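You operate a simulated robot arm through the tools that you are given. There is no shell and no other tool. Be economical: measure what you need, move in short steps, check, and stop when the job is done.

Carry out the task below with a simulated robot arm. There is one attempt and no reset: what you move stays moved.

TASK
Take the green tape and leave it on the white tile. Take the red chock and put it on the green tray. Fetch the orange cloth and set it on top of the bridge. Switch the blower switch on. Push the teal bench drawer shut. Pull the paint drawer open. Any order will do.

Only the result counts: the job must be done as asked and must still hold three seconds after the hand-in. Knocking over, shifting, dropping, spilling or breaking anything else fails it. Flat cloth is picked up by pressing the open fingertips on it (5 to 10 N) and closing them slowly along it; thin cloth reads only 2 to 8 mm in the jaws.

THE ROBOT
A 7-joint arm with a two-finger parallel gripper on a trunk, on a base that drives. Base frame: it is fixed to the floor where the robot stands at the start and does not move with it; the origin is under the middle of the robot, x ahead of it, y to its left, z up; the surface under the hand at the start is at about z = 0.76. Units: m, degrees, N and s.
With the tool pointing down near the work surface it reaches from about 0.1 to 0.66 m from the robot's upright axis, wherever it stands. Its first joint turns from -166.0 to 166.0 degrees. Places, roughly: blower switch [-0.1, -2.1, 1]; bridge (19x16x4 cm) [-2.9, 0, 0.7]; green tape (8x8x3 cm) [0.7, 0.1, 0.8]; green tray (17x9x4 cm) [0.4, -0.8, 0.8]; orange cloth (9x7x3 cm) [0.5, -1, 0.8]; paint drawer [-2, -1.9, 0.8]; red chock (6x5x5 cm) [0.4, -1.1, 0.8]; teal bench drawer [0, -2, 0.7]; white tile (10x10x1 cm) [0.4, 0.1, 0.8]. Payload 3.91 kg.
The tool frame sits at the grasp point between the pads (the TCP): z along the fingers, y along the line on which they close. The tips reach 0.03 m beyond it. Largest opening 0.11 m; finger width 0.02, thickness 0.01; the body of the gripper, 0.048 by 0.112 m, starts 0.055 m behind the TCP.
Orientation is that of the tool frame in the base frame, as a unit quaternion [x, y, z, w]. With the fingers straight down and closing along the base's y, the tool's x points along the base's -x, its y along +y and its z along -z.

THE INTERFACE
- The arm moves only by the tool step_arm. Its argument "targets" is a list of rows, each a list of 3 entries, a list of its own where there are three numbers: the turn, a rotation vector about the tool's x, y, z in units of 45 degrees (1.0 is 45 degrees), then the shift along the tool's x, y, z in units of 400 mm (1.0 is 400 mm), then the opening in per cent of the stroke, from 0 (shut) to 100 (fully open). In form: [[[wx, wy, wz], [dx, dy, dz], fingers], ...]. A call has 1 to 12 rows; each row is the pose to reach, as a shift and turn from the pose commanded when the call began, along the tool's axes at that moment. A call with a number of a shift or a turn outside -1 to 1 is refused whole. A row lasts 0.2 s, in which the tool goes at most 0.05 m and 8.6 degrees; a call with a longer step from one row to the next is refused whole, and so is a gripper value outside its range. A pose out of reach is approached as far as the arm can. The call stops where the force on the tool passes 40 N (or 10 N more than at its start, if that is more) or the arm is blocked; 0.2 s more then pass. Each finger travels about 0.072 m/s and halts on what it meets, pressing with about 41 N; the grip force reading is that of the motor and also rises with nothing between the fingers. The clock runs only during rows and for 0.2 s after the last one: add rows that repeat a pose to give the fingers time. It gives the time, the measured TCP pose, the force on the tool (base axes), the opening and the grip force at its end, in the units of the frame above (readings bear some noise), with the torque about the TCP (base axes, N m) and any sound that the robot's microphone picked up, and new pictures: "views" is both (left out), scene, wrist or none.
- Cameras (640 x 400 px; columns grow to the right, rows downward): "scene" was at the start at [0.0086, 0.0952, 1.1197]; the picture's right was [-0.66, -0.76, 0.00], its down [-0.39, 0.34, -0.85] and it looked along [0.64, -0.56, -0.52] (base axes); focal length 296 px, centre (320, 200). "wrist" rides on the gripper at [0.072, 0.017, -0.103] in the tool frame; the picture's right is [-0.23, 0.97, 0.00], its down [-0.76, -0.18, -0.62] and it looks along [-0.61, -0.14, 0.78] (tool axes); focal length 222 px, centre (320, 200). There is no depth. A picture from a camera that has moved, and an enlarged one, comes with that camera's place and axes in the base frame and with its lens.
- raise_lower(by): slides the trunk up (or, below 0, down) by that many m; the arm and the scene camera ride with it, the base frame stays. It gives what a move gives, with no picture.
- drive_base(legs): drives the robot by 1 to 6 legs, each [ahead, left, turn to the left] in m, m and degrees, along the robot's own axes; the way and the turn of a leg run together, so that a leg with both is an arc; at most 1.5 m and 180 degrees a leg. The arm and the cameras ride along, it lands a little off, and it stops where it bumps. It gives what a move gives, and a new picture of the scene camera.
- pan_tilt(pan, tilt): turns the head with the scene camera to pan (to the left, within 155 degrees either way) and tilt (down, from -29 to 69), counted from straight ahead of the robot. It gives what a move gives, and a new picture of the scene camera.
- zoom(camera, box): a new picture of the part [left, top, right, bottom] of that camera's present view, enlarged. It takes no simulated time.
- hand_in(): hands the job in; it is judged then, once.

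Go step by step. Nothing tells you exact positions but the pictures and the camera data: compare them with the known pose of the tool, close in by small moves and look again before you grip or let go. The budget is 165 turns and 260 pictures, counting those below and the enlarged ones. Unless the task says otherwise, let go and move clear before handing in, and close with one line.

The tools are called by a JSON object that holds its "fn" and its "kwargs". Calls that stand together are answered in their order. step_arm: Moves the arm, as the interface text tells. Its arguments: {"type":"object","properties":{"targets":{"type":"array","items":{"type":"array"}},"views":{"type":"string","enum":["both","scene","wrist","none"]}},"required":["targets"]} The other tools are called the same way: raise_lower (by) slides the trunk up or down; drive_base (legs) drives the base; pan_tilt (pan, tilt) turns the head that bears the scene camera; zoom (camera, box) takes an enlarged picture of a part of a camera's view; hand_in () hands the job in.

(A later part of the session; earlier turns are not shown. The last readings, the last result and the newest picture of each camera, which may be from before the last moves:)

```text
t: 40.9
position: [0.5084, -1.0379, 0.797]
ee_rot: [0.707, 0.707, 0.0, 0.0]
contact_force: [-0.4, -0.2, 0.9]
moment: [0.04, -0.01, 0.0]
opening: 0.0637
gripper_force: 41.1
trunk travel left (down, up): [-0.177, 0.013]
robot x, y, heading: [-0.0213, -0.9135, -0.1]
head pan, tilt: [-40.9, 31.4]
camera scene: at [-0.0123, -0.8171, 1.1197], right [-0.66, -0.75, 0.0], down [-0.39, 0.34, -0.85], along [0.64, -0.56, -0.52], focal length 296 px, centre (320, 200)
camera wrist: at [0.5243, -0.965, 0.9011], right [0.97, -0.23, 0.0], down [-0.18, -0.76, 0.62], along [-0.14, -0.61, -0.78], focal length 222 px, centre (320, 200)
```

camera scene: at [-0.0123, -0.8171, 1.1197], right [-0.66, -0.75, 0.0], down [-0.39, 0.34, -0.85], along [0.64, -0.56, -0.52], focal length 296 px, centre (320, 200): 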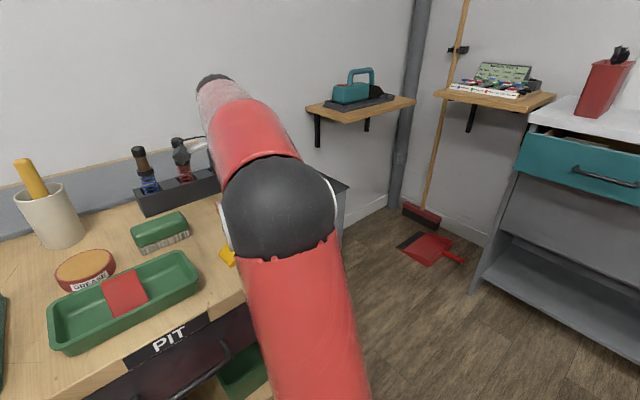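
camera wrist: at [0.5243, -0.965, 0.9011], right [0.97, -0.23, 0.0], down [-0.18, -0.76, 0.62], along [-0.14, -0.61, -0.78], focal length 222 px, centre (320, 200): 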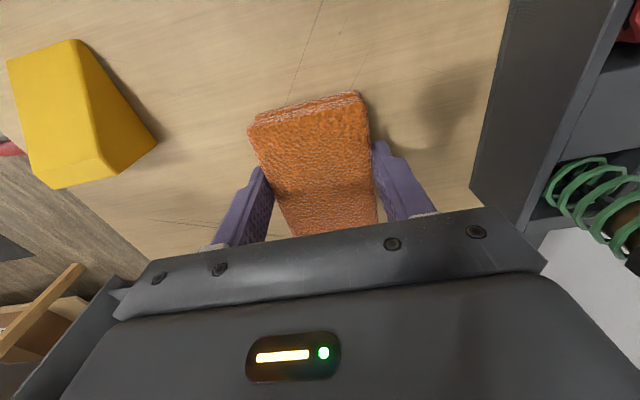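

The cloth is gripped at 64 mm. I'll lift it and draw it back close to the robot.

{"fn": "step_arm", "kwargs": {"targets": [[[0, 0, 0], [0, 0, -0.08], 45], [[0, 0, 0], [0, 0, -0.18], 45], [[0, 0, 0], [0, -0.05, -0.25], 45], [[0, 0, 0], [0, -0.16, -0.28], 45], [[0, 0, 0], [0, -0.27, -0.3], 45], [[0, 0, 0], [0, -0.38, -0.3], 45], [[0, 0, 0], [0, -0.49, -0.3], 45], [[0, 0, 0], [0.08, -0.53, -0.3], 45], [[0, 0, 0], [0.2, -0.53, -0.3], 45]]}}

{"fn": "pan_tilt", "kwargs": {"pan": 150, "tilt": 15}}

{"fn": "pan_tilt", "kwargs": {"pan": -140, "tilt": 15}}

```text
t: 42.9
position: [0.2973, -0.9551, 0.915]
ee_rot: [0.709, 0.706, 0.0, 0.0]
contact_force: [0.4, -0.4, -0.8]
moment: [0.0, 0.01, 0.01]
opening: 0.0638
gripper_force: 41.1
trunk travel left (down, up): [-0.177, 0.013]
robot x, y, heading: [-0.0192, -0.9112, -0.0]
head pan, tilt: [-40.9, 31.4]
camera scene: at [-0.0124, -0.8173, 1.1197], right [-0.66, -0.75, 0.0], down [-0.39, 0.34, -0.85], along [0.64, -0.56, -0.52], focal length 296 px, centre (320, 200)
camera wrist: at [0.313, -0.8825, 1.0197], right [0.97, -0.23, 0.0], down [-0.18, -0.76, 0.62], along [-0.14, -0.61, -0.78], focal length 222 px, centre (320, 200)
```

scene: 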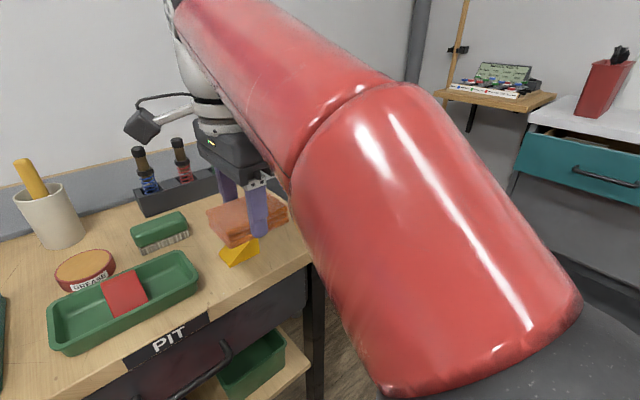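
wrist: 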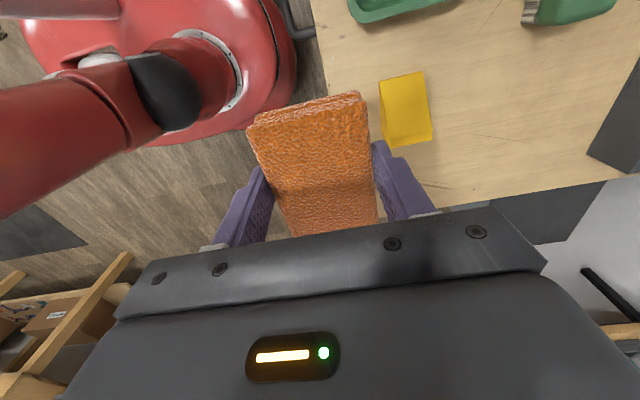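

```text
t: 45.8
position: [0.2969, -0.9556, 0.9158]
ee_rot: [0.708, 0.706, 0.0, 0.0]
contact_force: [0.2, -0.1, -0.5]
moment: [0.01, 0.01, -0.02]
opening: 0.0636
gripper_force: 41.2
trunk travel left (down, up): [-0.177, 0.013]
robot x, y, heading: [-0.0213, -0.9097, -0.3]
head pan, tilt: [150.0, 15.0]
camera scene: at [-0.161, -0.7111, 1.1461], right [0.5, 0.86, 0.0], down [0.22, -0.13, -0.97], along [-0.84, 0.49, -0.26], focal length 296 px, centre (320, 200)
```

scene: 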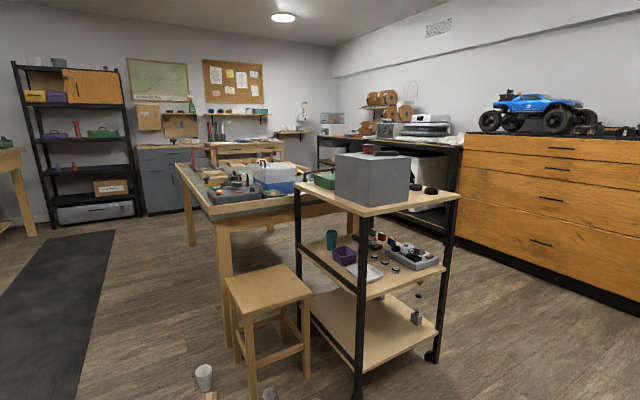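

```text
t: 49.7
position: [0.2979, -0.9553, 0.9162]
ee_rot: [0.708, 0.707, -0.001, 0.0]
contact_force: [0.1, 0.1, -0.6]
moment: [0.01, 0.01, -0.01]
opening: 0.0637
gripper_force: 41.1
trunk travel left (down, up): [-0.177, 0.013]
robot x, y, heading: [-0.0232, -0.9158, -0.3]
head pan, tilt: [-140.0, 15.0]
camera scene: at [-0.1519, -0.8179, 1.1461], right [-0.64, 0.77, 0.0], down [0.2, 0.17, -0.97], along [-0.74, -0.62, -0.26], focal length 296 px, centre (320, 200)
```

scene: 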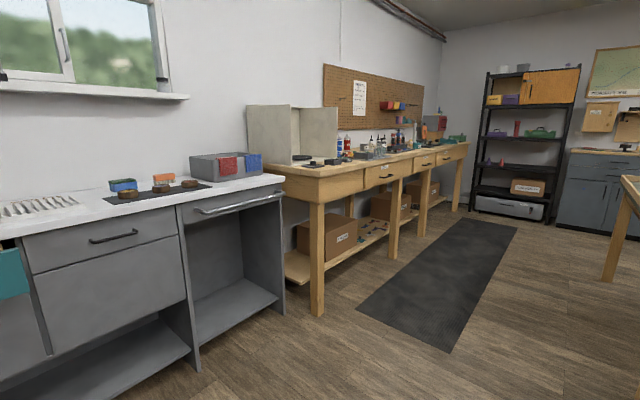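

The bridge should be on the middle wooden table behind. I'll look that way and zoom in.

{"fn": "pan_tilt", "kwargs": {"pan": 152, "tilt": 12}}

{"fn": "zoom", "kwargs": {"camera": "scene", "box": [160, 110, 360, 235]}}

```text
t: 53.7
position: [0.2965, -0.9553, 0.9154]
ee_rot: [0.708, 0.707, 0.0, 0.0]
contact_force: [0.3, 0.5, -0.7]
moment: [0.01, -0.03, -0.02]
opening: 0.0635
gripper_force: 41.4
trunk travel left (down, up): [-0.177, 0.013]
robot x, y, heading: [-0.0214, -0.9131, 0.2]
head pan, tilt: [152.0, 12.0]
camera scene: at [-0.1624, -0.714, 1.151], right [0.47, 0.88, 0.0], down [0.18, -0.1, -0.98], along [-0.86, 0.46, -0.21], focal length 296 px, centre (320, 200)
```

scene: 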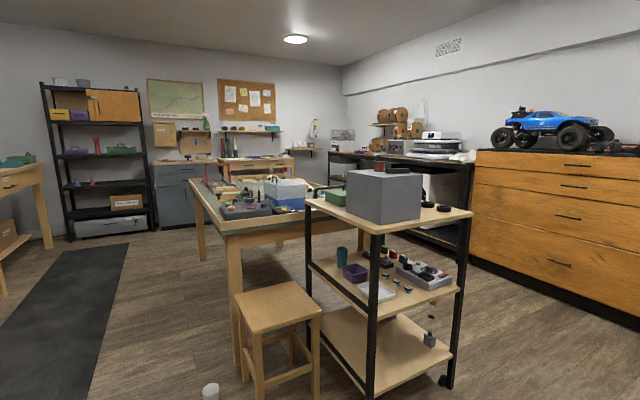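

```text
3.20 times, centred on (260, 172) of scene
camera zoom: at [-0.1624, -0.714, 1.151], right [0.47, 0.88, 0.0], down [0.18, -0.1, -0.98], along [-0.86, 0.46, -0.21], focal length 947 px, centre (512, 288)
```

zoom: 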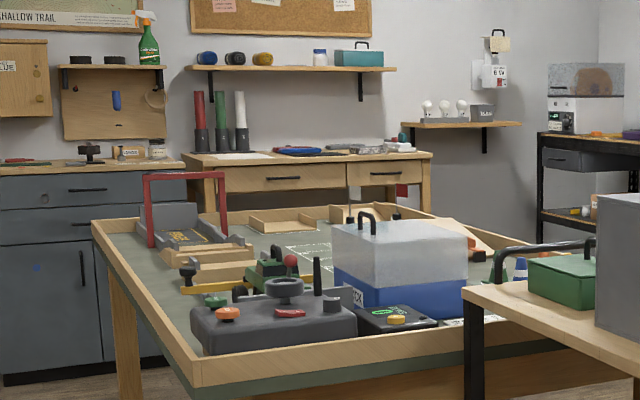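

The table with the bridge spans roughly x from -3.2 to -1.5, with its near side at y≈-0.5. A cup on the floor is at about (-1.4, -0.6). I'll back off, turn round in the corridor at y≈-1.15, and drive along it with the cloth in hand.

{"fn": "drive_base", "kwargs": {"legs": [[-0.55, 0, 0], [0, -0.25, 0], [0, 0, 180]]}}

{"fn": "pan_tilt", "kwargs": {"pan": -25, "tilt": 25}}

```text
t: 65.8
position: [-0.8902, -1.1392, 0.9154]
ee_rot: [0.73, -0.684, 0.0, 0.0]
contact_force: [-0.7, -0.8, -0.2]
moment: [0.0, 0.0, 0.04]
opening: 0.0637
gripper_force: 40.8
trunk travel left (down, up): [-0.177, 0.013]
robot x, y, heading: [-0.5682, -1.1593, -176.1]
head pan, tilt: [152.0, 12.0]
camera scene: at [-0.4139, -1.3477, 1.151], right [-0.41, -0.91, 0.0], down [-0.19, 0.09, -0.98], along [0.89, -0.4, -0.21], focal length 296 px, centre (320, 200)
```

scene: 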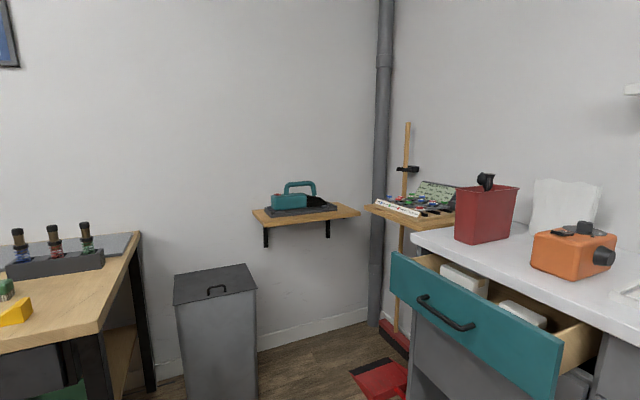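

```text
t: 68.4
position: [-0.8906, -1.1392, 0.9152]
ee_rot: [0.729, -0.684, 0.0, 0.0]
contact_force: [-0.2, -1.1, -1.7]
moment: [0.05, 0.0, 0.01]
opening: 0.0637
gripper_force: 41.3
trunk travel left (down, up): [-0.177, 0.013]
robot x, y, heading: [-0.5655, -1.1635, -176.3]
head pan, tilt: [-25.0, 25.0]
camera scene: at [-0.5848, -1.276, 1.1299], right [0.36, 0.93, 0.0], down [0.39, -0.15, -0.91], along [-0.84, 0.33, -0.42], focal length 296 px, centre (320, 200)
```

scene: 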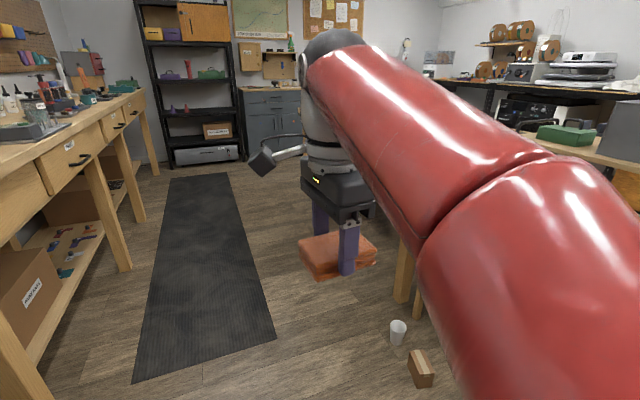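

The path ahead along the mat is clear; the cup and wood block are at about y -0.6. I'll drive ahead 1.5 m.

{"fn": "drive_base", "kwargs": {"legs": [[0, 0, -3.7], [1.5, 0, 0]]}}

{"fn": "pan_tilt", "kwargs": {"pan": -70, "tilt": 20}}

```text
t: 76.3
position: [-2.3796, -1.1374, 0.9146]
ee_rot: [0.713, -0.701, 0.001, 0.0]
contact_force: [0.2, 0.2, -0.2]
moment: [0.03, -0.02, 0.0]
opening: 0.0639
gripper_force: 40.8
trunk travel left (down, up): [-0.177, 0.013]
robot x, y, heading: [-2.061, -1.1737, -179.1]
head pan, tilt: [-25.0, 25.0]
camera scene: at [-2.0816, -1.2882, 1.1299], right [0.41, 0.91, 0.0], down [0.39, -0.17, -0.91], along [-0.83, 0.37, -0.42], focal length 296 px, centre (320, 200)
```

scene: 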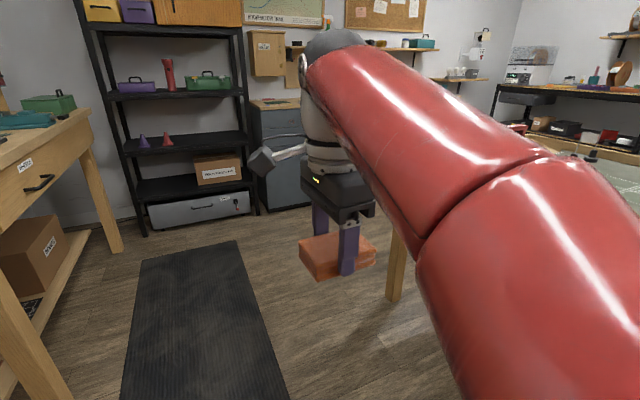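

```text
t: 77.4
position: [-2.3795, -1.1372, 0.9152]
ee_rot: [0.713, -0.701, 0.0, 0.0]
contact_force: [-0.2, -0.3, -0.6]
moment: [0.02, 0.0, 0.02]
opening: 0.0636
gripper_force: 41.0
trunk travel left (down, up): [-0.177, 0.013]
robot x, y, heading: [-2.0616, -1.1751, -178.7]
head pan, tilt: [-70.0, 20.0]
camera scene: at [-2.0308, -1.2387, 1.1379], right [0.93, 0.36, 0.0], down [0.12, -0.32, -0.94], along [-0.34, 0.88, -0.34], focal length 296 px, centre (320, 200)
```

scene: 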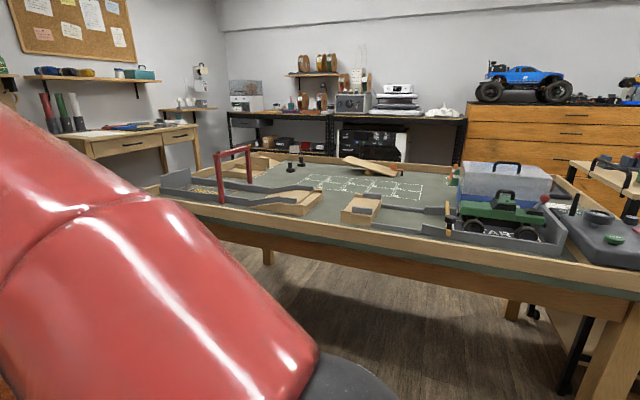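

I'll zoom in to see what the bridge is.

{"fn": "zoom", "kwargs": {"camera": "scene", "box": [150, 120, 390, 270]}}

```text
2.67 times, centred on (270, 195) of scene
camera zoom: at [-2.0308, -1.2387, 1.1379], right [0.93, 0.36, 0.0], down [0.12, -0.32, -0.94], along [-0.34, 0.88, -0.34], focal length 789 px, centre (453, 213)
```

zoom: 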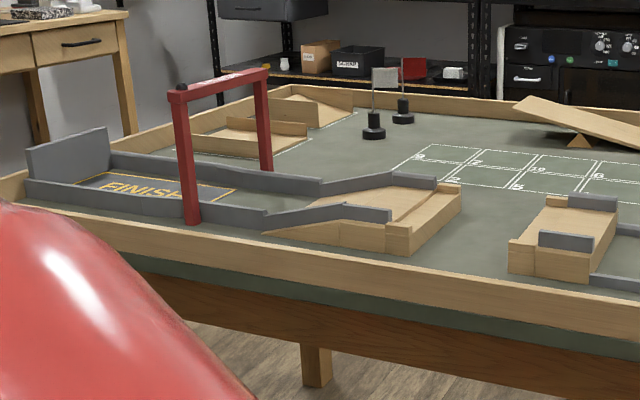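

The bridge appears to be the wooden deck at about (-2.98, 0.06), beyond the red finish gate. Access may be best from the table's far end, so I'll drive a bit further and look.

{"fn": "drive_base", "kwargs": {"legs": [[0.9, 0, 0]]}}

{"fn": "pan_tilt", "kwargs": {"pan": -90, "tilt": 25}}

```text
t: 82.2
position: [-3.2938, -1.1434, 0.9145]
ee_rot: [0.709, -0.705, 0.0, 0.0]
contact_force: [0.8, -0.3, -1.3]
moment: [0.0, 0.04, -0.01]
opening: 0.0636
gripper_force: 40.8
trunk travel left (down, up): [-0.177, 0.013]
robot x, y, heading: [-2.9741, -1.1803, -179.4]
head pan, tilt: [-70.0, 20.0]
camera scene: at [-2.9456, -1.2495, 1.1379], right [0.94, 0.35, 0.0], down [0.12, -0.32, -0.94], along [-0.33, 0.88, -0.34], focal length 296 px, centre (320, 200)
```

scene: 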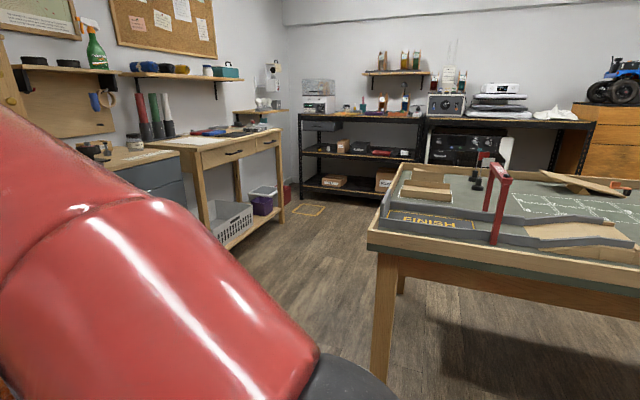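

```text
t: 83.0
position: [-3.2941, -1.1443, 0.9156]
ee_rot: [0.709, -0.706, 0.0, 0.0]
contact_force: [-1.0, -0.7, -0.7]
moment: [0.01, 0.01, 0.0]
opening: 0.0637
gripper_force: 41.3
trunk travel left (down, up): [-0.177, 0.013]
robot x, y, heading: [-2.9778, -1.1864, -179.9]
head pan, tilt: [-90.0, 25.0]
camera scene: at [-2.9138, -1.2447, 1.1299], right [1.0, 0.01, 0.0], down [0.0, -0.42, -0.91], along [-0.01, 0.91, -0.42], focal length 296 px, centre (320, 200)
```

scene: 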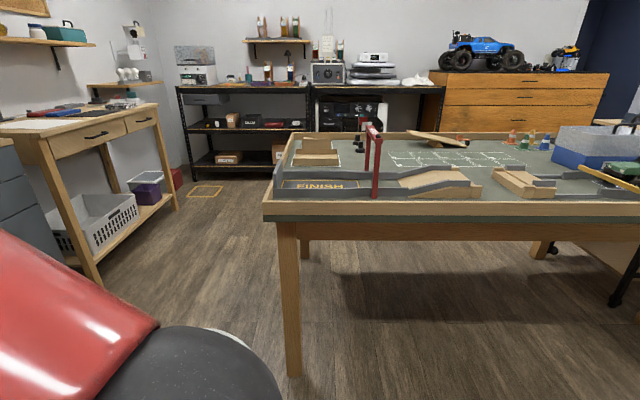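

There's about 1 m of free floor past the table's end. I'll zoom on the wooden bits by the FINISH track.

{"fn": "zoom", "kwargs": {"camera": "scene", "box": [260, 110, 420, 210]}}

```text
4.00 times, centred on (340, 160) of scene
camera zoom: at [-2.9138, -1.2447, 1.1299], right [1.0, 0.01, 0.0], down [0.0, -0.42, -0.91], along [-0.01, 0.91, -0.42], focal length 1183 px, centre (240, 360)
```

zoom: 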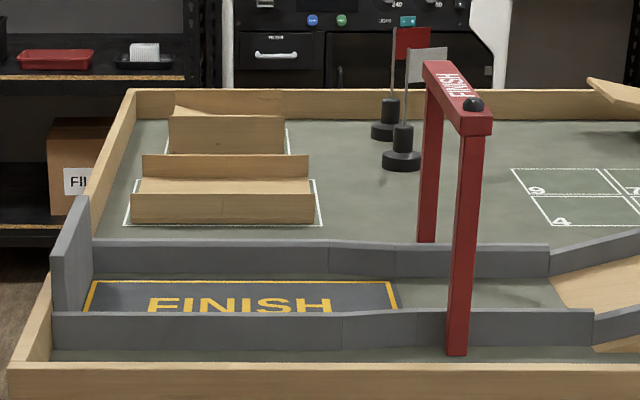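

The bridge is the near wooden deck, about (-2.95, 0.07). I'll drive past the table's end, turn to face +x, and strafe to y≈0.05.

{"fn": "drive_base", "kwargs": {"legs": [[0.62, 0, 0], [0, 0, 179]]}}

{"fn": "pan_tilt", "kwargs": {"pan": 55, "tilt": 25}}

```text
t: 93.7
position: [-3.2796, -1.2413, 0.9161]
ee_rot: [0.72, 0.694, 0.0, 0.0]
contact_force: [-0.1, -0.3, 0.1]
moment: [-0.04, 0.01, -0.01]
opening: 0.0637
gripper_force: 40.7
trunk travel left (down, up): [-0.177, 0.013]
robot x, y, heading: [-3.5976, -1.1907, -2.1]
head pan, tilt: [-90.0, 25.0]
camera scene: at [-3.6521, -1.1244, 1.1299], right [-1.0, 0.04, 0.0], down [0.02, 0.42, -0.91], along [-0.03, -0.91, -0.42], focal length 296 px, centre (320, 200)
```

scene: 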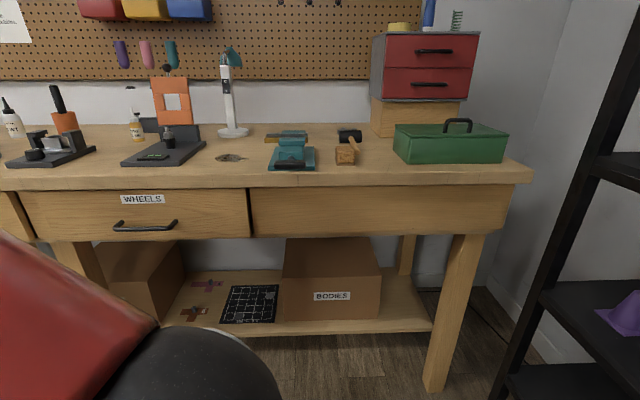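

```text
t: 96.0
position: [-3.2792, -1.2421, 0.9155]
ee_rot: [0.72, 0.694, 0.0, 0.0]
contact_force: [0.3, -0.4, -0.7]
moment: [-0.01, 0.0, -0.02]
opening: 0.0636
gripper_force: 41.7
trunk travel left (down, up): [-0.177, 0.013]
robot x, y, heading: [-3.591, -1.1873, -1.9]
head pan, tilt: [55.0, 25.0]
camera scene: at [-3.5931, -0.9589, 1.1298], right [0.8, -0.6, 0.0], down [-0.26, -0.34, -0.91], along [0.55, 0.72, -0.42], focal length 296 px, centre (320, 200)
```

scene: 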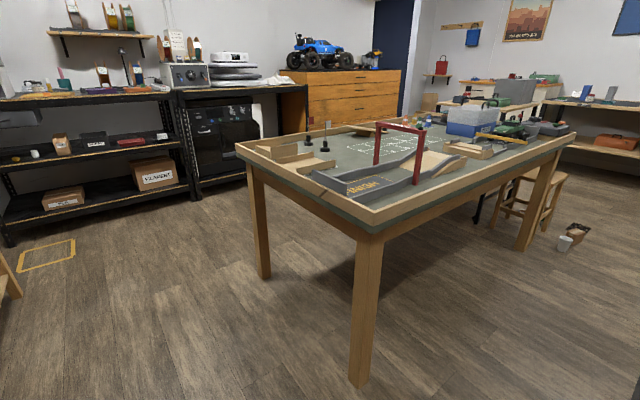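

The way is clear. I'll correct the heading and strafe left about 1.25 m.

{"fn": "drive_base", "kwargs": {"legs": [[0, 0, 1.9], [0, 1.25, 0]]}}

{"fn": "pan_tilt", "kwargs": {"pan": 0, "tilt": 40}}

```text
t: 102.7
position: [-3.2719, 0.0183, 0.9153]
ee_rot: [0.709, 0.705, 0.0, 0.0]
contact_force: [-0.3, 0.6, -0.3]
moment: [0.01, 0.01, 0.01]
opening: 0.0635
gripper_force: 41.4
trunk travel left (down, up): [-0.177, 0.013]
robot x, y, heading: [-3.592, 0.0623, -0.1]
head pan, tilt: [55.0, 25.0]
camera scene: at [-3.5951, 0.2919, 1.1298], right [0.82, -0.58, 0.0], down [-0.24, -0.35, -0.91], along [0.52, 0.74, -0.42], focal length 296 px, centre (320, 200)
```

scene: 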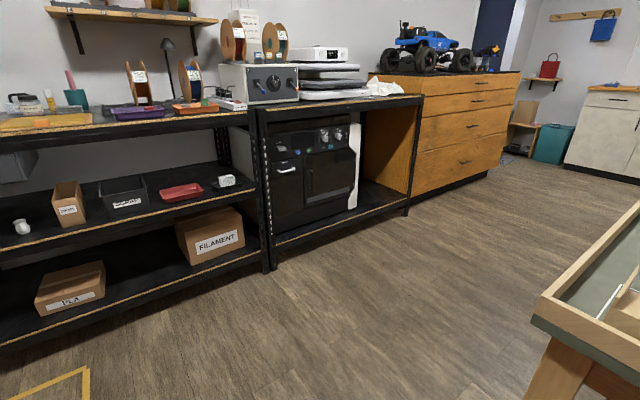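

```text
t: 104.0
position: [-3.2715, 0.0186, 0.9147]
ee_rot: [0.709, 0.705, 0.0, 0.001]
contact_force: [-0.6, 1.1, 0.0]
moment: [-0.03, 0.0, -0.02]
opening: 0.064
gripper_force: 41.1
trunk travel left (down, up): [-0.177, 0.013]
robot x, y, heading: [-3.5905, 0.0654, -0.2]
head pan, tilt: [0.0, 40.0]
camera scene: at [-3.5633, 0.2164, 1.1065], right [0.0, -1.0, 0.0], down [-0.64, 0.0, -0.77], along [0.77, 0.0, -0.64], focal length 296 px, centre (320, 200)
```

scene: 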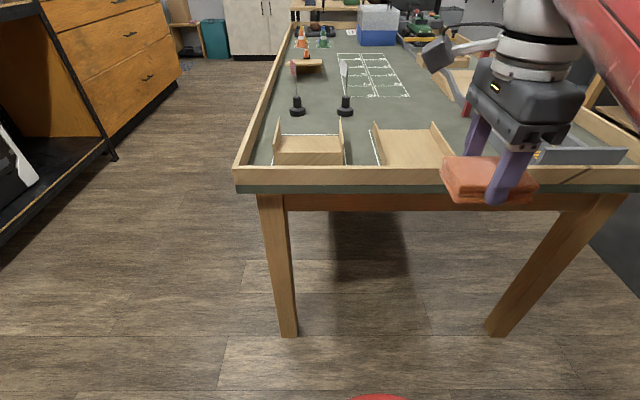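

The bridge is a wooden channel (deck with two side rails along x) at about (-2.9, 0). I'll zoom in for its size and height.

{"fn": "zoom", "kwargs": {"camera": "scene", "box": [330, 90, 490, 190]}}

```text
4.00 times, centred on (410, 140) of scene
camera zoom: at [-3.5633, 0.2164, 1.1065], right [0.0, -1.0, 0.0], down [-0.64, 0.0, -0.77], along [0.77, 0.0, -0.64], focal length 1183 px, centre (-40, 440)
```

zoom: 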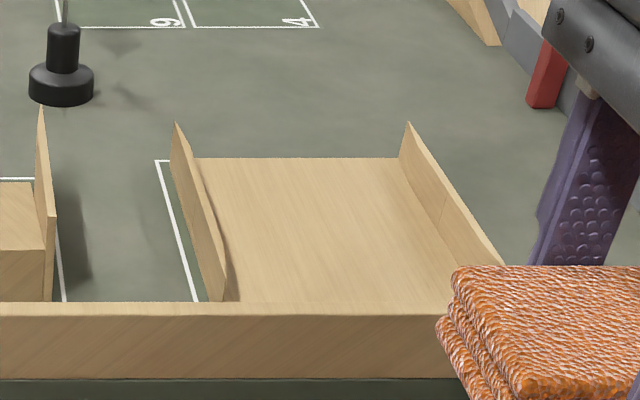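

The deck is about x -2.96 to -2.77, y -0.10 to +0.05, at z≈0.717. I'll drive 0.2 m ahead, then move the cloth over it.

{"fn": "drive_base", "kwargs": {"legs": [[0.2, 0, 0]]}}

```text
t: 105.6
position: [-3.0695, 0.0177, 0.9149]
ee_rot: [0.708, 0.706, 0.0, 0.001]
contact_force: [-0.3, -0.9, 0.0]
moment: [0.04, 0.01, -0.04]
opening: 0.0633
gripper_force: 40.9
trunk travel left (down, up): [-0.177, 0.013]
robot x, y, heading: [-3.3857, 0.0636, -0.2]
head pan, tilt: [0.0, 40.0]
camera scene: at [-3.3616, 0.2156, 1.1065], right [0.0, -1.0, 0.0], down [-0.64, 0.0, -0.77], along [0.77, 0.0, -0.64], focal length 296 px, centre (320, 200)
```

scene: 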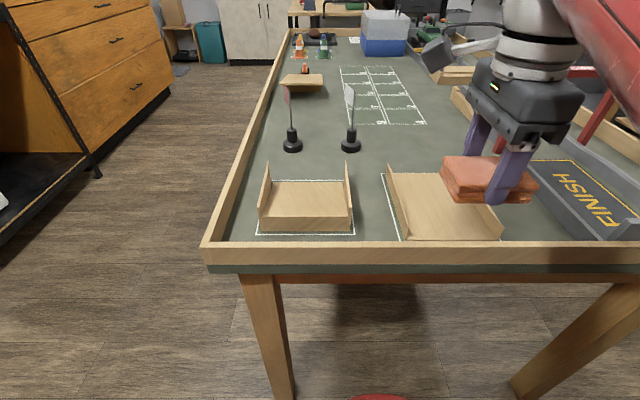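

I'll zoom in again to check the deck height, since the neighbouring piece shows a thick front face.

{"fn": "zoom", "kwargs": {"camera": "scene", "box": [240, 150, 560, 270]}}

```text
2.00 times, centred on (400, 210) of scene
camera zoom: at [-3.3616, 0.2156, 1.1065], right [0.0, -1.0, 0.0], down [-0.64, 0.0, -0.77], along [0.77, 0.0, -0.64], focal length 592 px, centre (160, 180)
```

zoom: 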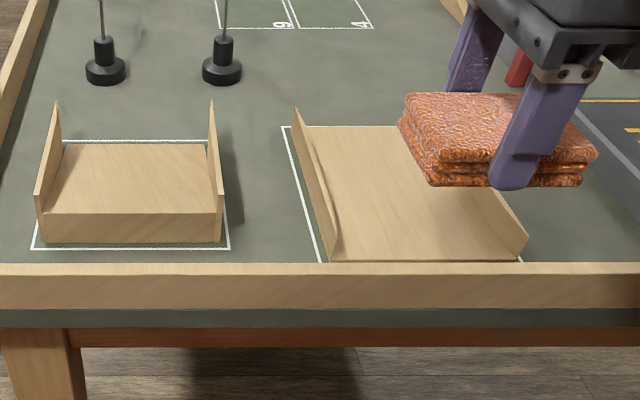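

Cross-checking the views puts the deck near z≈0.745 and its centre at (-2.945, 0.0). I'll move over it and verify with the wrist camera.

{"fn": "step_arm", "kwargs": {"targets": [[[0, 0, 0], [-0.02, 0.1, 0], 45], [[0, 0, 0], [-0.044, 0.2, 0], 45], [[0, 0, 0], [-0.044, 0.311, 0], 45], [[0, 0, 0], [-0.044, 0.311, 0], 45]]}}

```text
t: 106.6
position: [-2.9431, 0.0009, 0.9156]
ee_rot: [0.708, 0.706, -0.001, 0.0]
contact_force: [0.5, 0.3, -0.4]
moment: [0.02, 0.01, -0.01]
opening: 0.0636
gripper_force: 40.6
trunk travel left (down, up): [-0.177, 0.013]
robot x, y, heading: [-3.3881, 0.0639, -0.2]
head pan, tilt: [0.0, 40.0]
camera scene: at [-3.3616, 0.2155, 1.1065], right [0.0, -1.0, 0.0], down [-0.64, 0.0, -0.77], along [0.77, 0.0, -0.64], focal length 296 px, centre (320, 200)
camera wrist: at [-2.9273, 0.0719, 1.0194], right [0.97, -0.23, 0.0], down [-0.18, -0.76, 0.62], along [-0.14, -0.61, -0.78], focal length 222 px, centre (320, 200)
```

scene: 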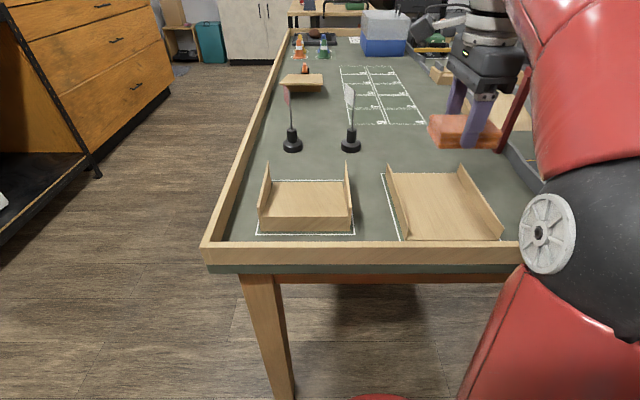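
wrist: 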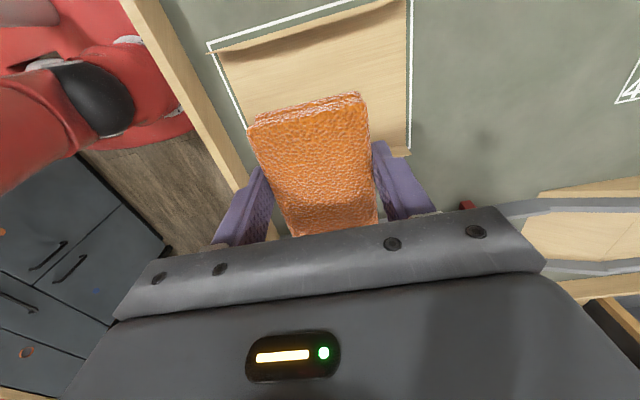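

The wrist view confirms the bridge centre at about (-2.94, -0.005). I'll lower to just above it, then continue in small steps watching force.

{"fn": "step_arm", "kwargs": {"targets": [[[0, 0, 0], [-0.012, 0.008, 0.1], 45], [[0, 0, 0], [-0.012, 0.008, 0.2], 45], [[0, 0, 0], [-0.012, 0.008, 0.25], 45], [[0, 0, 0], [-0.012, 0.008, 0.27], 45], [[0, 0, 0], [-0.012, 0.008, 0.29], 45], [[0, 0, 0], [-0.012, 0.008, 0.29], 45]]}}

```text
t: 108.0
position: [-2.9417, -0.0048, 0.7997]
ee_rot: [0.709, 0.706, 0.0, 0.0]
contact_force: [0.4, 0.5, -0.8]
moment: [0.01, 0.03, -0.03]
opening: 0.0638
gripper_force: 41.2
trunk travel left (down, up): [-0.177, 0.013]
robot x, y, heading: [-3.385, 0.0586, -0.1]
head pan, tilt: [0.0, 40.0]
camera scene: at [-3.3615, 0.2155, 1.1065], right [0.0, -1.0, 0.0], down [-0.64, 0.0, -0.77], along [0.77, 0.0, -0.64], focal length 296 px, centre (320, 200)
camera wrist: at [-2.9258, 0.0677, 0.9037], right [0.97, -0.23, 0.0], down [-0.18, -0.76, 0.62], along [-0.14, -0.61, -0.78], focal length 222 px, centre (320, 200)
```

scene: 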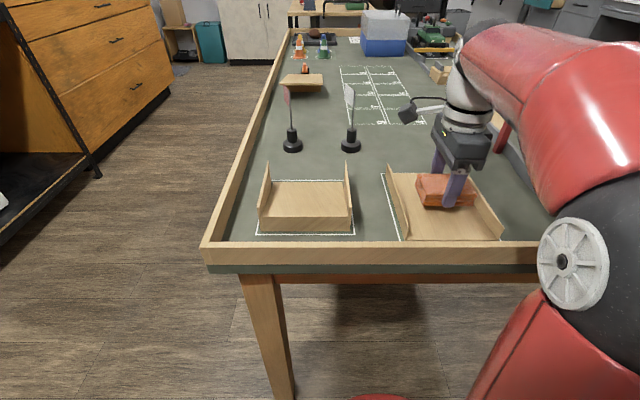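
wrist: 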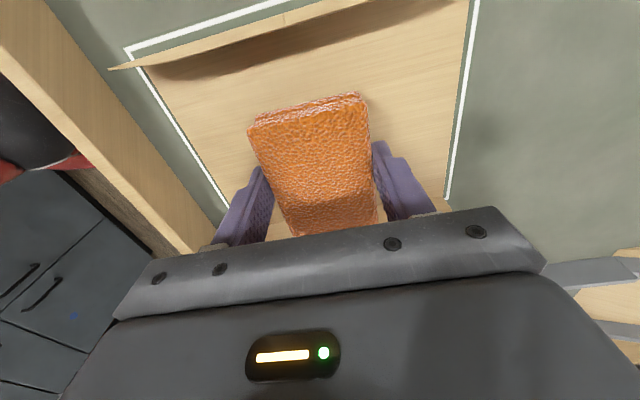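

It's still a few centimetres above the deck. I'll continue down in small increments.

{"fn": "step_arm", "kwargs": {"targets": [[[0, 0, 0], [0, 0, 0.02], 45], [[0, 0, 0], [0, 0, 0.035], 45], [[0, 0, 0], [0, 0, 0.045], 45], [[0, 0, 0], [0, 0, 0.045], 45]], "views": "scene"}}

{"fn": "zoom", "kwargs": {"camera": "scene", "box": [370, 140, 530, 260]}}

```text
t: 109.0
position: [-2.943, -0.0052, 0.7826]
ee_rot: [0.708, 0.706, 0.001, 0.001]
contact_force: [1.5, -1.0, 10.2]
moment: [-0.15, 0.19, 0.05]
opening: 0.0639
gripper_force: 41.1
trunk travel left (down, up): [-0.177, 0.013]
robot x, y, heading: [-3.3862, 0.0607, -0.3]
head pan, tilt: [0.0, 40.0]
camera scene: at [-3.3619, 0.2156, 1.1067], right [0.0, -1.0, 0.0], down [-0.64, 0.0, -0.77], along [0.77, 0.0, -0.64], focal length 296 px, centre (320, 200)
```

scene: 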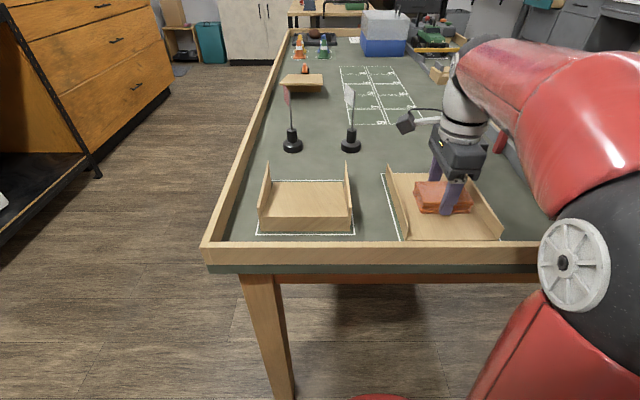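

```text
3.33 times, centred on (450, 200) of scene
camera zoom: at [-3.3619, 0.2156, 1.1067], right [0.0, -1.0, 0.0], down [-0.64, 0.0, -0.77], along [0.77, 0.0, -0.64], focal length 986 px, centre (-113, 200)
```

zoom: 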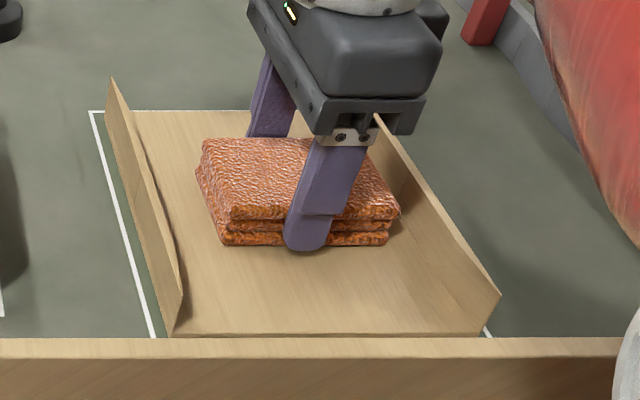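

Contact is made (10 N) and the cloth sits on the deck. I'll ease up 1 mm, release and rise.

{"fn": "step_arm", "kwargs": {"targets": [[[0, 0, 0], [0, 0, -0.003], 45], [[0, 0, 0], [0, 0, -0.003], 62], [[0, 0, 0], [0, 0, -0.003], 80], [[0, 0, 0], [0, 0, -0.003], 80], [[0, 0, 0], [0, 0, -0.1], 80], [[0, 0, 0], [0, 0, -0.2], 80], [[0, 0, 0], [0, 0, -0.32], 80], [[0, 0, 0], [0, 0, -0.32], 80]]}}

```text
t: 110.8
position: [-2.9414, -0.0028, 0.9068]
ee_rot: [0.708, 0.706, 0.0, 0.0]
contact_force: [-0.1, 0.2, 0.2]
moment: [0.0, -0.02, 0.0]
opening: 0.088
gripper_force: 0.0
trunk travel left (down, up): [-0.177, 0.013]
robot x, y, heading: [-3.3873, 0.0602, -0.3]
head pan, tilt: [0.0, 40.0]
camera scene: at [-3.3615, 0.2155, 1.1065], right [0.0, -1.0, 0.0], down [-0.64, 0.0, -0.77], along [0.77, 0.0, -0.64], focal length 296 px, centre (320, 200)
camera wrist: at [-2.9256, 0.0698, 1.0119], right [0.97, -0.23, 0.0], down [-0.18, -0.76, 0.62], along [-0.14, -0.61, -0.78], focal length 222 px, centre (320, 200)
```

scene: 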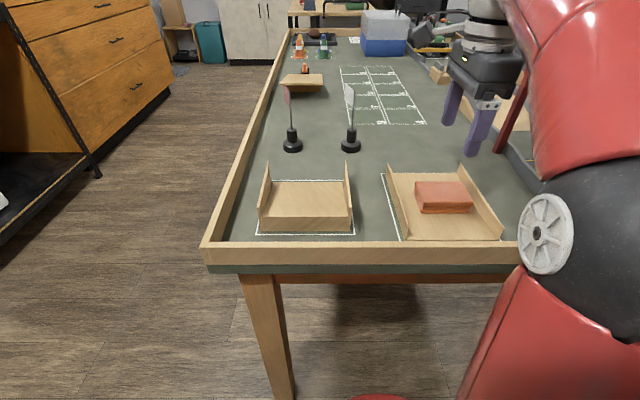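
wrist: 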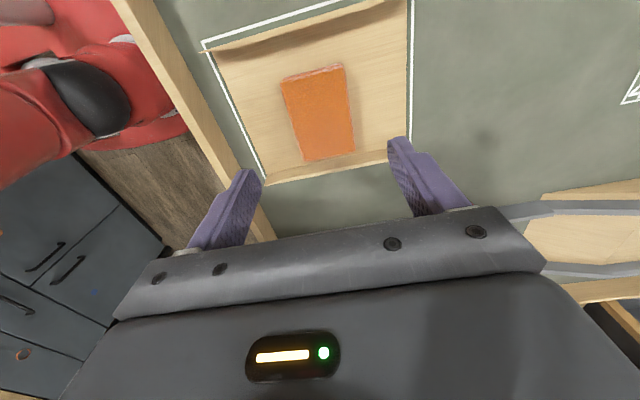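

The cloth lies on the bridge deck. I'll retract and drive round toward the paint drawer on the wooden bench at about (-2, -1.9).

{"fn": "step_arm", "kwargs": {"targets": [[[0, 0, 0], [0, -0.1, 0], 80], [[0, 0, 0], [0, -0.2, 0], 80], [[0, 0, 0], [0, -0.32, 0], 80]], "views": "none"}}

{"fn": "drive_base", "kwargs": {"legs": [[-0.22, 0, 0], [0, -1.2, 0], [1.6, 0, 0], [0, 0, -90]]}}

{"fn": "pan_tilt", "kwargs": {"pan": 20, "tilt": 25}}

```text
t: 111.6
position: [-3.0709, -0.0024, 0.9071]
ee_rot: [0.708, 0.706, 0.0, 0.0]
contact_force: [0.5, -0.3, -0.6]
moment: [0.02, 0.07, -0.01]
opening: 0.0881
gripper_force: 0.2
trunk travel left (down, up): [-0.177, 0.013]
robot x, y, heading: [-3.3864, 0.0622, -0.1]
head pan, tilt: [0.0, 40.0]
```

```text
refused: 1.6 is not a number from -1.5 to 1.5
```

```text
t: 112.4
position: [-3.072, -0.0039, 0.9091]
ee_rot: [0.708, 0.706, 0.0, 0.0]
contact_force: [0.3, -0.5, 0.6]
moment: [-0.01, 0.01, 0.01]
opening: 0.0881
gripper_force: 0.1
trunk travel left (down, up): [-0.177, 0.013]
robot x, y, heading: [-3.389, 0.0596, -0.2]
head pan, tilt: [20.0, 25.0]
camera scene: at [-3.3599, 0.247, 1.1298], right [0.34, -0.94, 0.0], down [-0.4, -0.14, -0.91], along [0.85, 0.31, -0.42], focal length 296 px, centre (320, 200)
```

scene: 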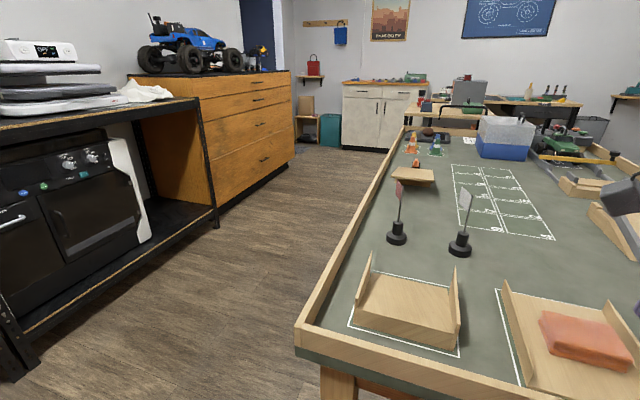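

{"fn": "drive_base", "kwargs": {"legs": [[-0.22, 0, 0], [0, -1.2, 0], [1.45, 0, 0], [0, 0, -90]]}}

{"fn": "pan_tilt", "kwargs": {"pan": 0, "tilt": 30}}

```text
t: 130.4
position: [-2.2194, -1.4464, 0.9085]
ee_rot: [1.0, 0.012, 0.0, -0.001]
contact_force: [-0.4, 0.0, -0.8]
moment: [-0.02, 0.0, -0.02]
opening: 0.0882
gripper_force: 0.1
trunk travel left (down, up): [-0.177, 0.013]
robot x, y, heading: [-2.1647, -1.1274, -88.7]
head pan, tilt: [20.0, 25.0]
camera scene: at [-1.9768, -1.149, 1.1299], right [-0.93, -0.36, 0.0], down [-0.15, 0.39, -0.91], along [0.33, -0.84, -0.42], focal length 296 px, centre (320, 200)
```

scene: 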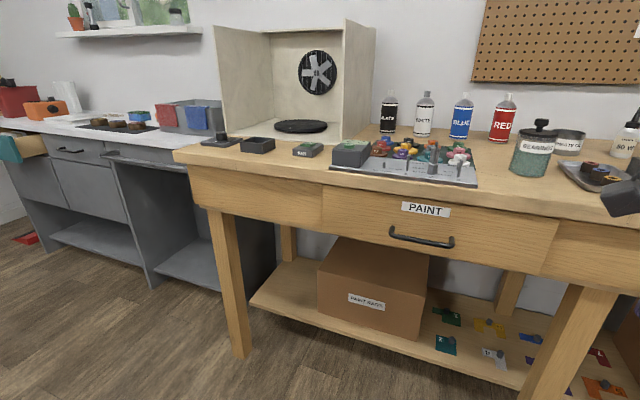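

```text
t: 131.2
position: [-2.2204, -1.446, 0.9096]
ee_rot: [1.0, 0.012, 0.0, 0.0]
contact_force: [-0.6, -0.7, 0.1]
moment: [0.0, 0.02, 0.03]
opening: 0.0881
gripper_force: 0.2
trunk travel left (down, up): [-0.177, 0.013]
robot x, y, heading: [-2.1617, -1.1277, -88.5]
head pan, tilt: [0.0, 30.0]
camera scene: at [-2.0081, -1.1536, 1.1219], right [-1.0, -0.03, 0.0], down [-0.01, 0.5, -0.87], along [0.02, -0.87, -0.5], focal length 296 px, centre (320, 200)
```

scene: 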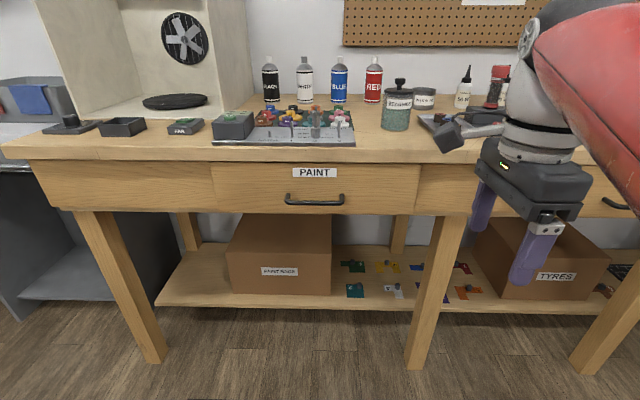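

The paint drawer's handle is a horizontal bar at about (-1.98, -1.785, 0.755). I'll strafe to line up, then pitch the tool to point forward so the fingers close vertically around the bar.

{"fn": "drive_base", "kwargs": {"legs": [[0, 0.235, -1.4]]}}

{"fn": "step_arm", "kwargs": {"targets": [[[-0.17, 0, 0], [0, 0.08, 0.02], 80], [[-0.34, 0, 0], [0, 0.16, 0.04], 80], [[-0.51, 0, 0], [0, 0.25, 0.08], 80], [[-0.68, 0, 0], [0, 0.34, 0.12], 80], [[-0.85, 0, 0], [0, 0.42, 0.16], 80], [[-1.0, 0, 0], [0, 0.5, 0.2], 80], [[-1.0, 0, 0], [0, 0.5, 0.2], 80]]}}

```text
t: 133.0
position: [-1.9931, -1.4419, 0.9079]
ee_rot: [1.0, -0.003, 0.001, 0.0]
contact_force: [-0.2, 0.1, -0.6]
moment: [0.01, 0.01, -0.01]
opening: 0.0879
gripper_force: 0.0
trunk travel left (down, up): [-0.177, 0.013]
robot x, y, heading: [-1.9298, -1.1261, -90.0]
head pan, tilt: [0.0, 30.0]
camera scene: at [-1.7733, -1.1557, 1.1219], right [-1.0, 0.0, 0.0], down [0.0, 0.5, -0.87], along [0.0, -0.87, -0.5], focal length 296 px, centre (320, 200)
```

scene: 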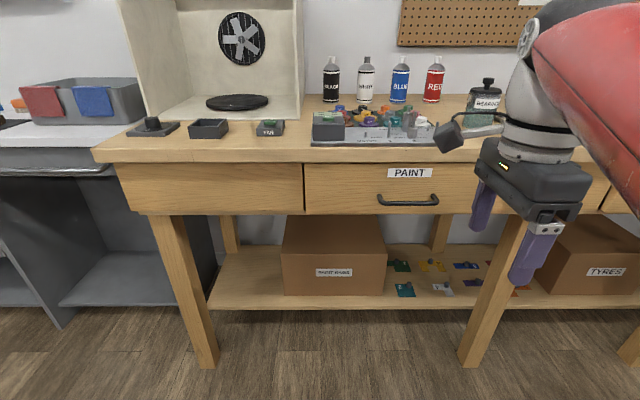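

```text
t: 134.6
position: [-1.9932, -1.641, 0.827]
ee_rot: [0.924, -0.003, -0.001, 0.383]
contact_force: [-0.4, 0.3, 0.5]
moment: [-0.01, 0.01, 0.04]
opening: 0.0876
gripper_force: 0.1
trunk travel left (down, up): [-0.177, 0.013]
robot x, y, heading: [-1.9258, -1.1201, -90.4]
head pan, tilt: [0.0, 30.0]
camera scene: at [-1.7733, -1.1557, 1.1219], right [-1.0, 0.0, 0.0], down [0.0, 0.5, -0.87], along [0.0, -0.87, -0.5], focal length 296 px, centre (320, 200)
camera wrist: at [-1.9219, -1.5796, 0.9127], right [-0.23, -0.69, 0.69], down [-0.76, 0.57, 0.31], along [-0.61, -0.45, -0.65], focal length 222 px, centre (320, 200)
```

scene: 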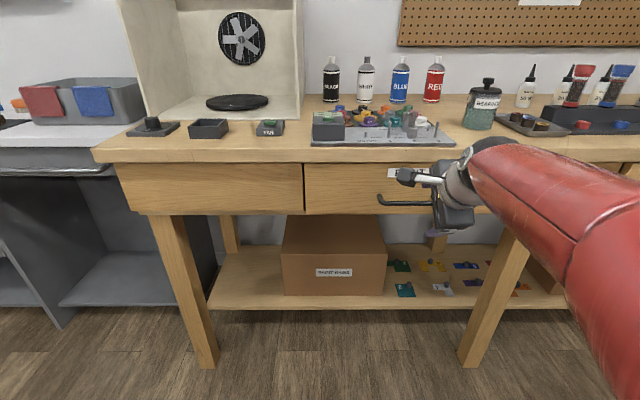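
wrist: 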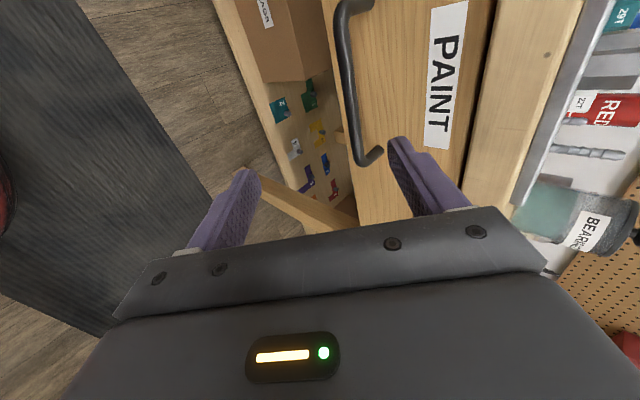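

The handle looks nearer than I thought, about (-1.96, -1.70, 0.80). I'll pull back slightly and finish the pitch to horizontal.

{"fn": "step_arm", "kwargs": {"targets": [[[0, 0, 0], [0, -0.118, -0.023], 80], [[-0.17, 0, 0], [0, -0.118, -0.023], 80], [[-0.34, 0, 0], [0, -0.118, -0.023], 80], [[-0.51, 0, 0], [0, -0.118, -0.023], 80], [[-0.68, 0, 0], [0, -0.118, -0.023], 80], [[-0.85, 0, 0], [0, -0.118, -0.023], 80], [[-1.0, 0, 0], [0, -0.118, -0.023], 80], [[-1.0, 0, 0], [0, -0.118, -0.023], 80]]}}

```text
t: 136.4
position: [-1.9925, -1.6016, 0.8014]
ee_rot: [0.707, -0.001, -0.001, 0.707]
contact_force: [0.2, -0.4, 0.2]
moment: [-0.03, -0.01, 0.0]
opening: 0.0882
gripper_force: 0.0
trunk travel left (down, up): [-0.177, 0.013]
robot x, y, heading: [-1.9251, -1.1228, -90.3]
head pan, tilt: [0.0, 30.0]
camera scene: at [-1.7733, -1.1557, 1.1219], right [-1.0, 0.0, 0.0], down [0.0, 0.5, -0.87], along [0.0, -0.87, -0.5], focal length 296 px, centre (320, 200)
camera wrist: at [-1.9211, -1.4982, 0.8188], right [-0.23, 0.0, 0.97], down [-0.76, 0.63, -0.18], along [-0.61, -0.78, -0.14], focal length 222 px, centre (320, 200)
```

scene: 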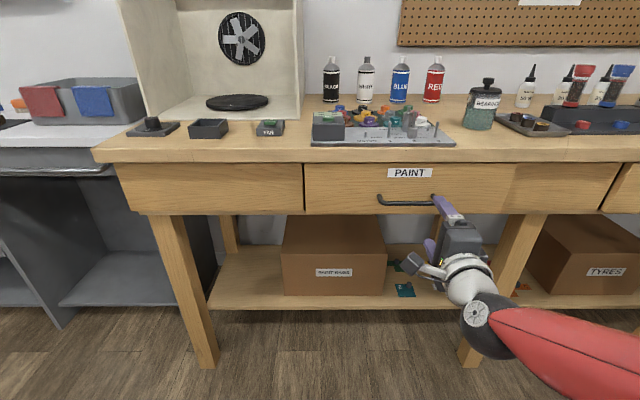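
wrist: 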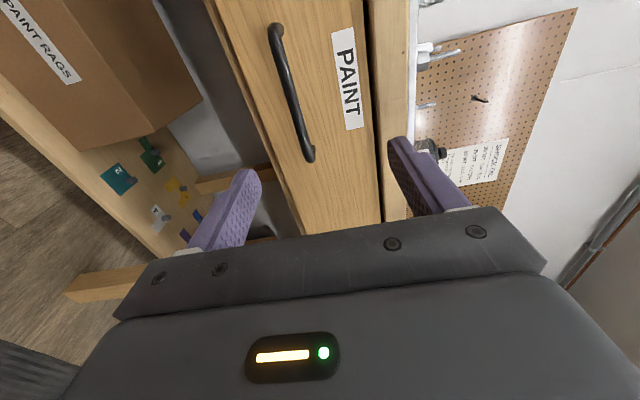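

Triangulating gives the bar centre as (-1.975, -1.742, 0.781). I'll narrow the fingers, align, and advance partway for a check.

{"fn": "step_arm", "kwargs": {"targets": [[[0, 0, 0], [0.035, -0.051, 0.0], 60], [[0, 0, 0], [0.035, -0.051, 0.1], 50], [[0, 0, 0], [0.035, -0.051, 0.2], 50], [[0, 0, 0], [0.035, -0.051, 0.2], 50]]}}

```text
t: 137.4
position: [-1.9787, -1.6814, 0.7805]
ee_rot: [0.707, -0.002, -0.002, 0.707]
contact_force: [0.9, 0.9, -0.7]
moment: [0.0, 0.0, 0.0]
opening: 0.0551
gripper_force: 0.1
out of reach, approached as far as the arm can: row 1
trunk travel left (down, up): [-0.177, 0.013]
robot x, y, heading: [-1.9261, -1.1244, -90.4]
head pan, tilt: [0.0, 30.0]
camera scene: at [-1.7733, -1.1557, 1.1219], right [-1.0, 0.0, 0.0], down [0.0, 0.5, -0.87], along [0.0, -0.87, -0.5], focal length 296 px, centre (320, 200)
camera wrist: at [-1.9072, -1.5782, 0.7979], right [-0.23, 0.0, 0.97], down [-0.76, 0.63, -0.18], along [-0.61, -0.78, -0.14], focal length 222 px, centre (320, 200)
```

scene: 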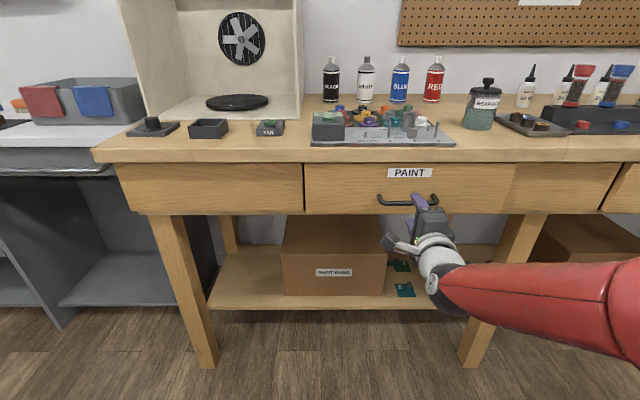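
wrist: 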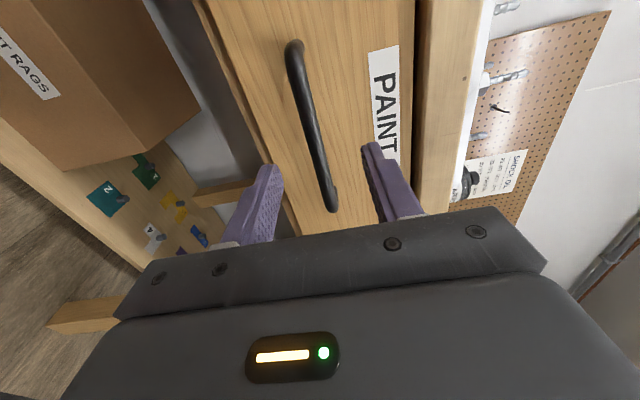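

Aligned: the bar lies between the fingers. I'll advance onto it and close.

{"fn": "step_arm", "kwargs": {"targets": [[[0, 0, 0], [0, -0.003, 0.07], 50], [[0, 0, 0], [0, -0.003, 0.12], 50], [[0, 0, 0], [0, -0.003, 0.138], 50], [[0, 0, 0], [0, -0.003, 0.138], 25], [[0, 0, 0], [0, -0.003, 0.138], 5], [[0, 0, 0], [0, -0.003, 0.138], 0], [[0, 0, 0], [0, -0.003, 0.138], 0]]}}

```text
t: 139.0
position: [-1.9792, -1.7359, 0.7772]
ee_rot: [0.708, -0.002, -0.001, 0.706]
contact_force: [0.4, 0.7, -11.2]
moment: [-0.04, 0.03, 0.01]
opening: 0.0117
gripper_force: 45.2
trunk travel left (down, up): [-0.177, 0.013]
robot x, y, heading: [-1.9299, -1.1274, -90.3]
head pan, tilt: [0.0, 30.0]
camera scene: at [-1.7733, -1.1563, 1.1218], right [-1.0, 0.0, 0.0], down [0.0, 0.5, -0.87], along [0.0, -0.87, -0.5], focal length 296 px, centre (320, 200)
camera wrist: at [-1.9081, -1.6335, 0.7959], right [-0.23, 0.0, 0.97], down [-0.76, 0.63, -0.18], along [-0.61, -0.78, -0.14], focal length 222 px, centre (320, 200)
```

scene: 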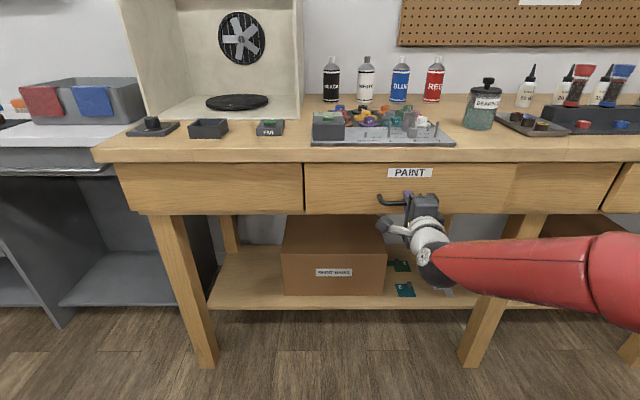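
wrist: 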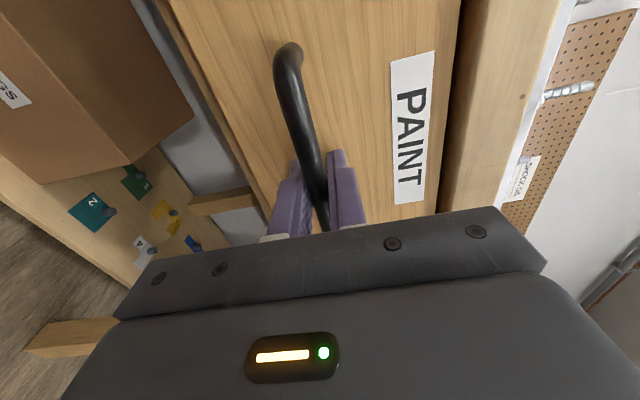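

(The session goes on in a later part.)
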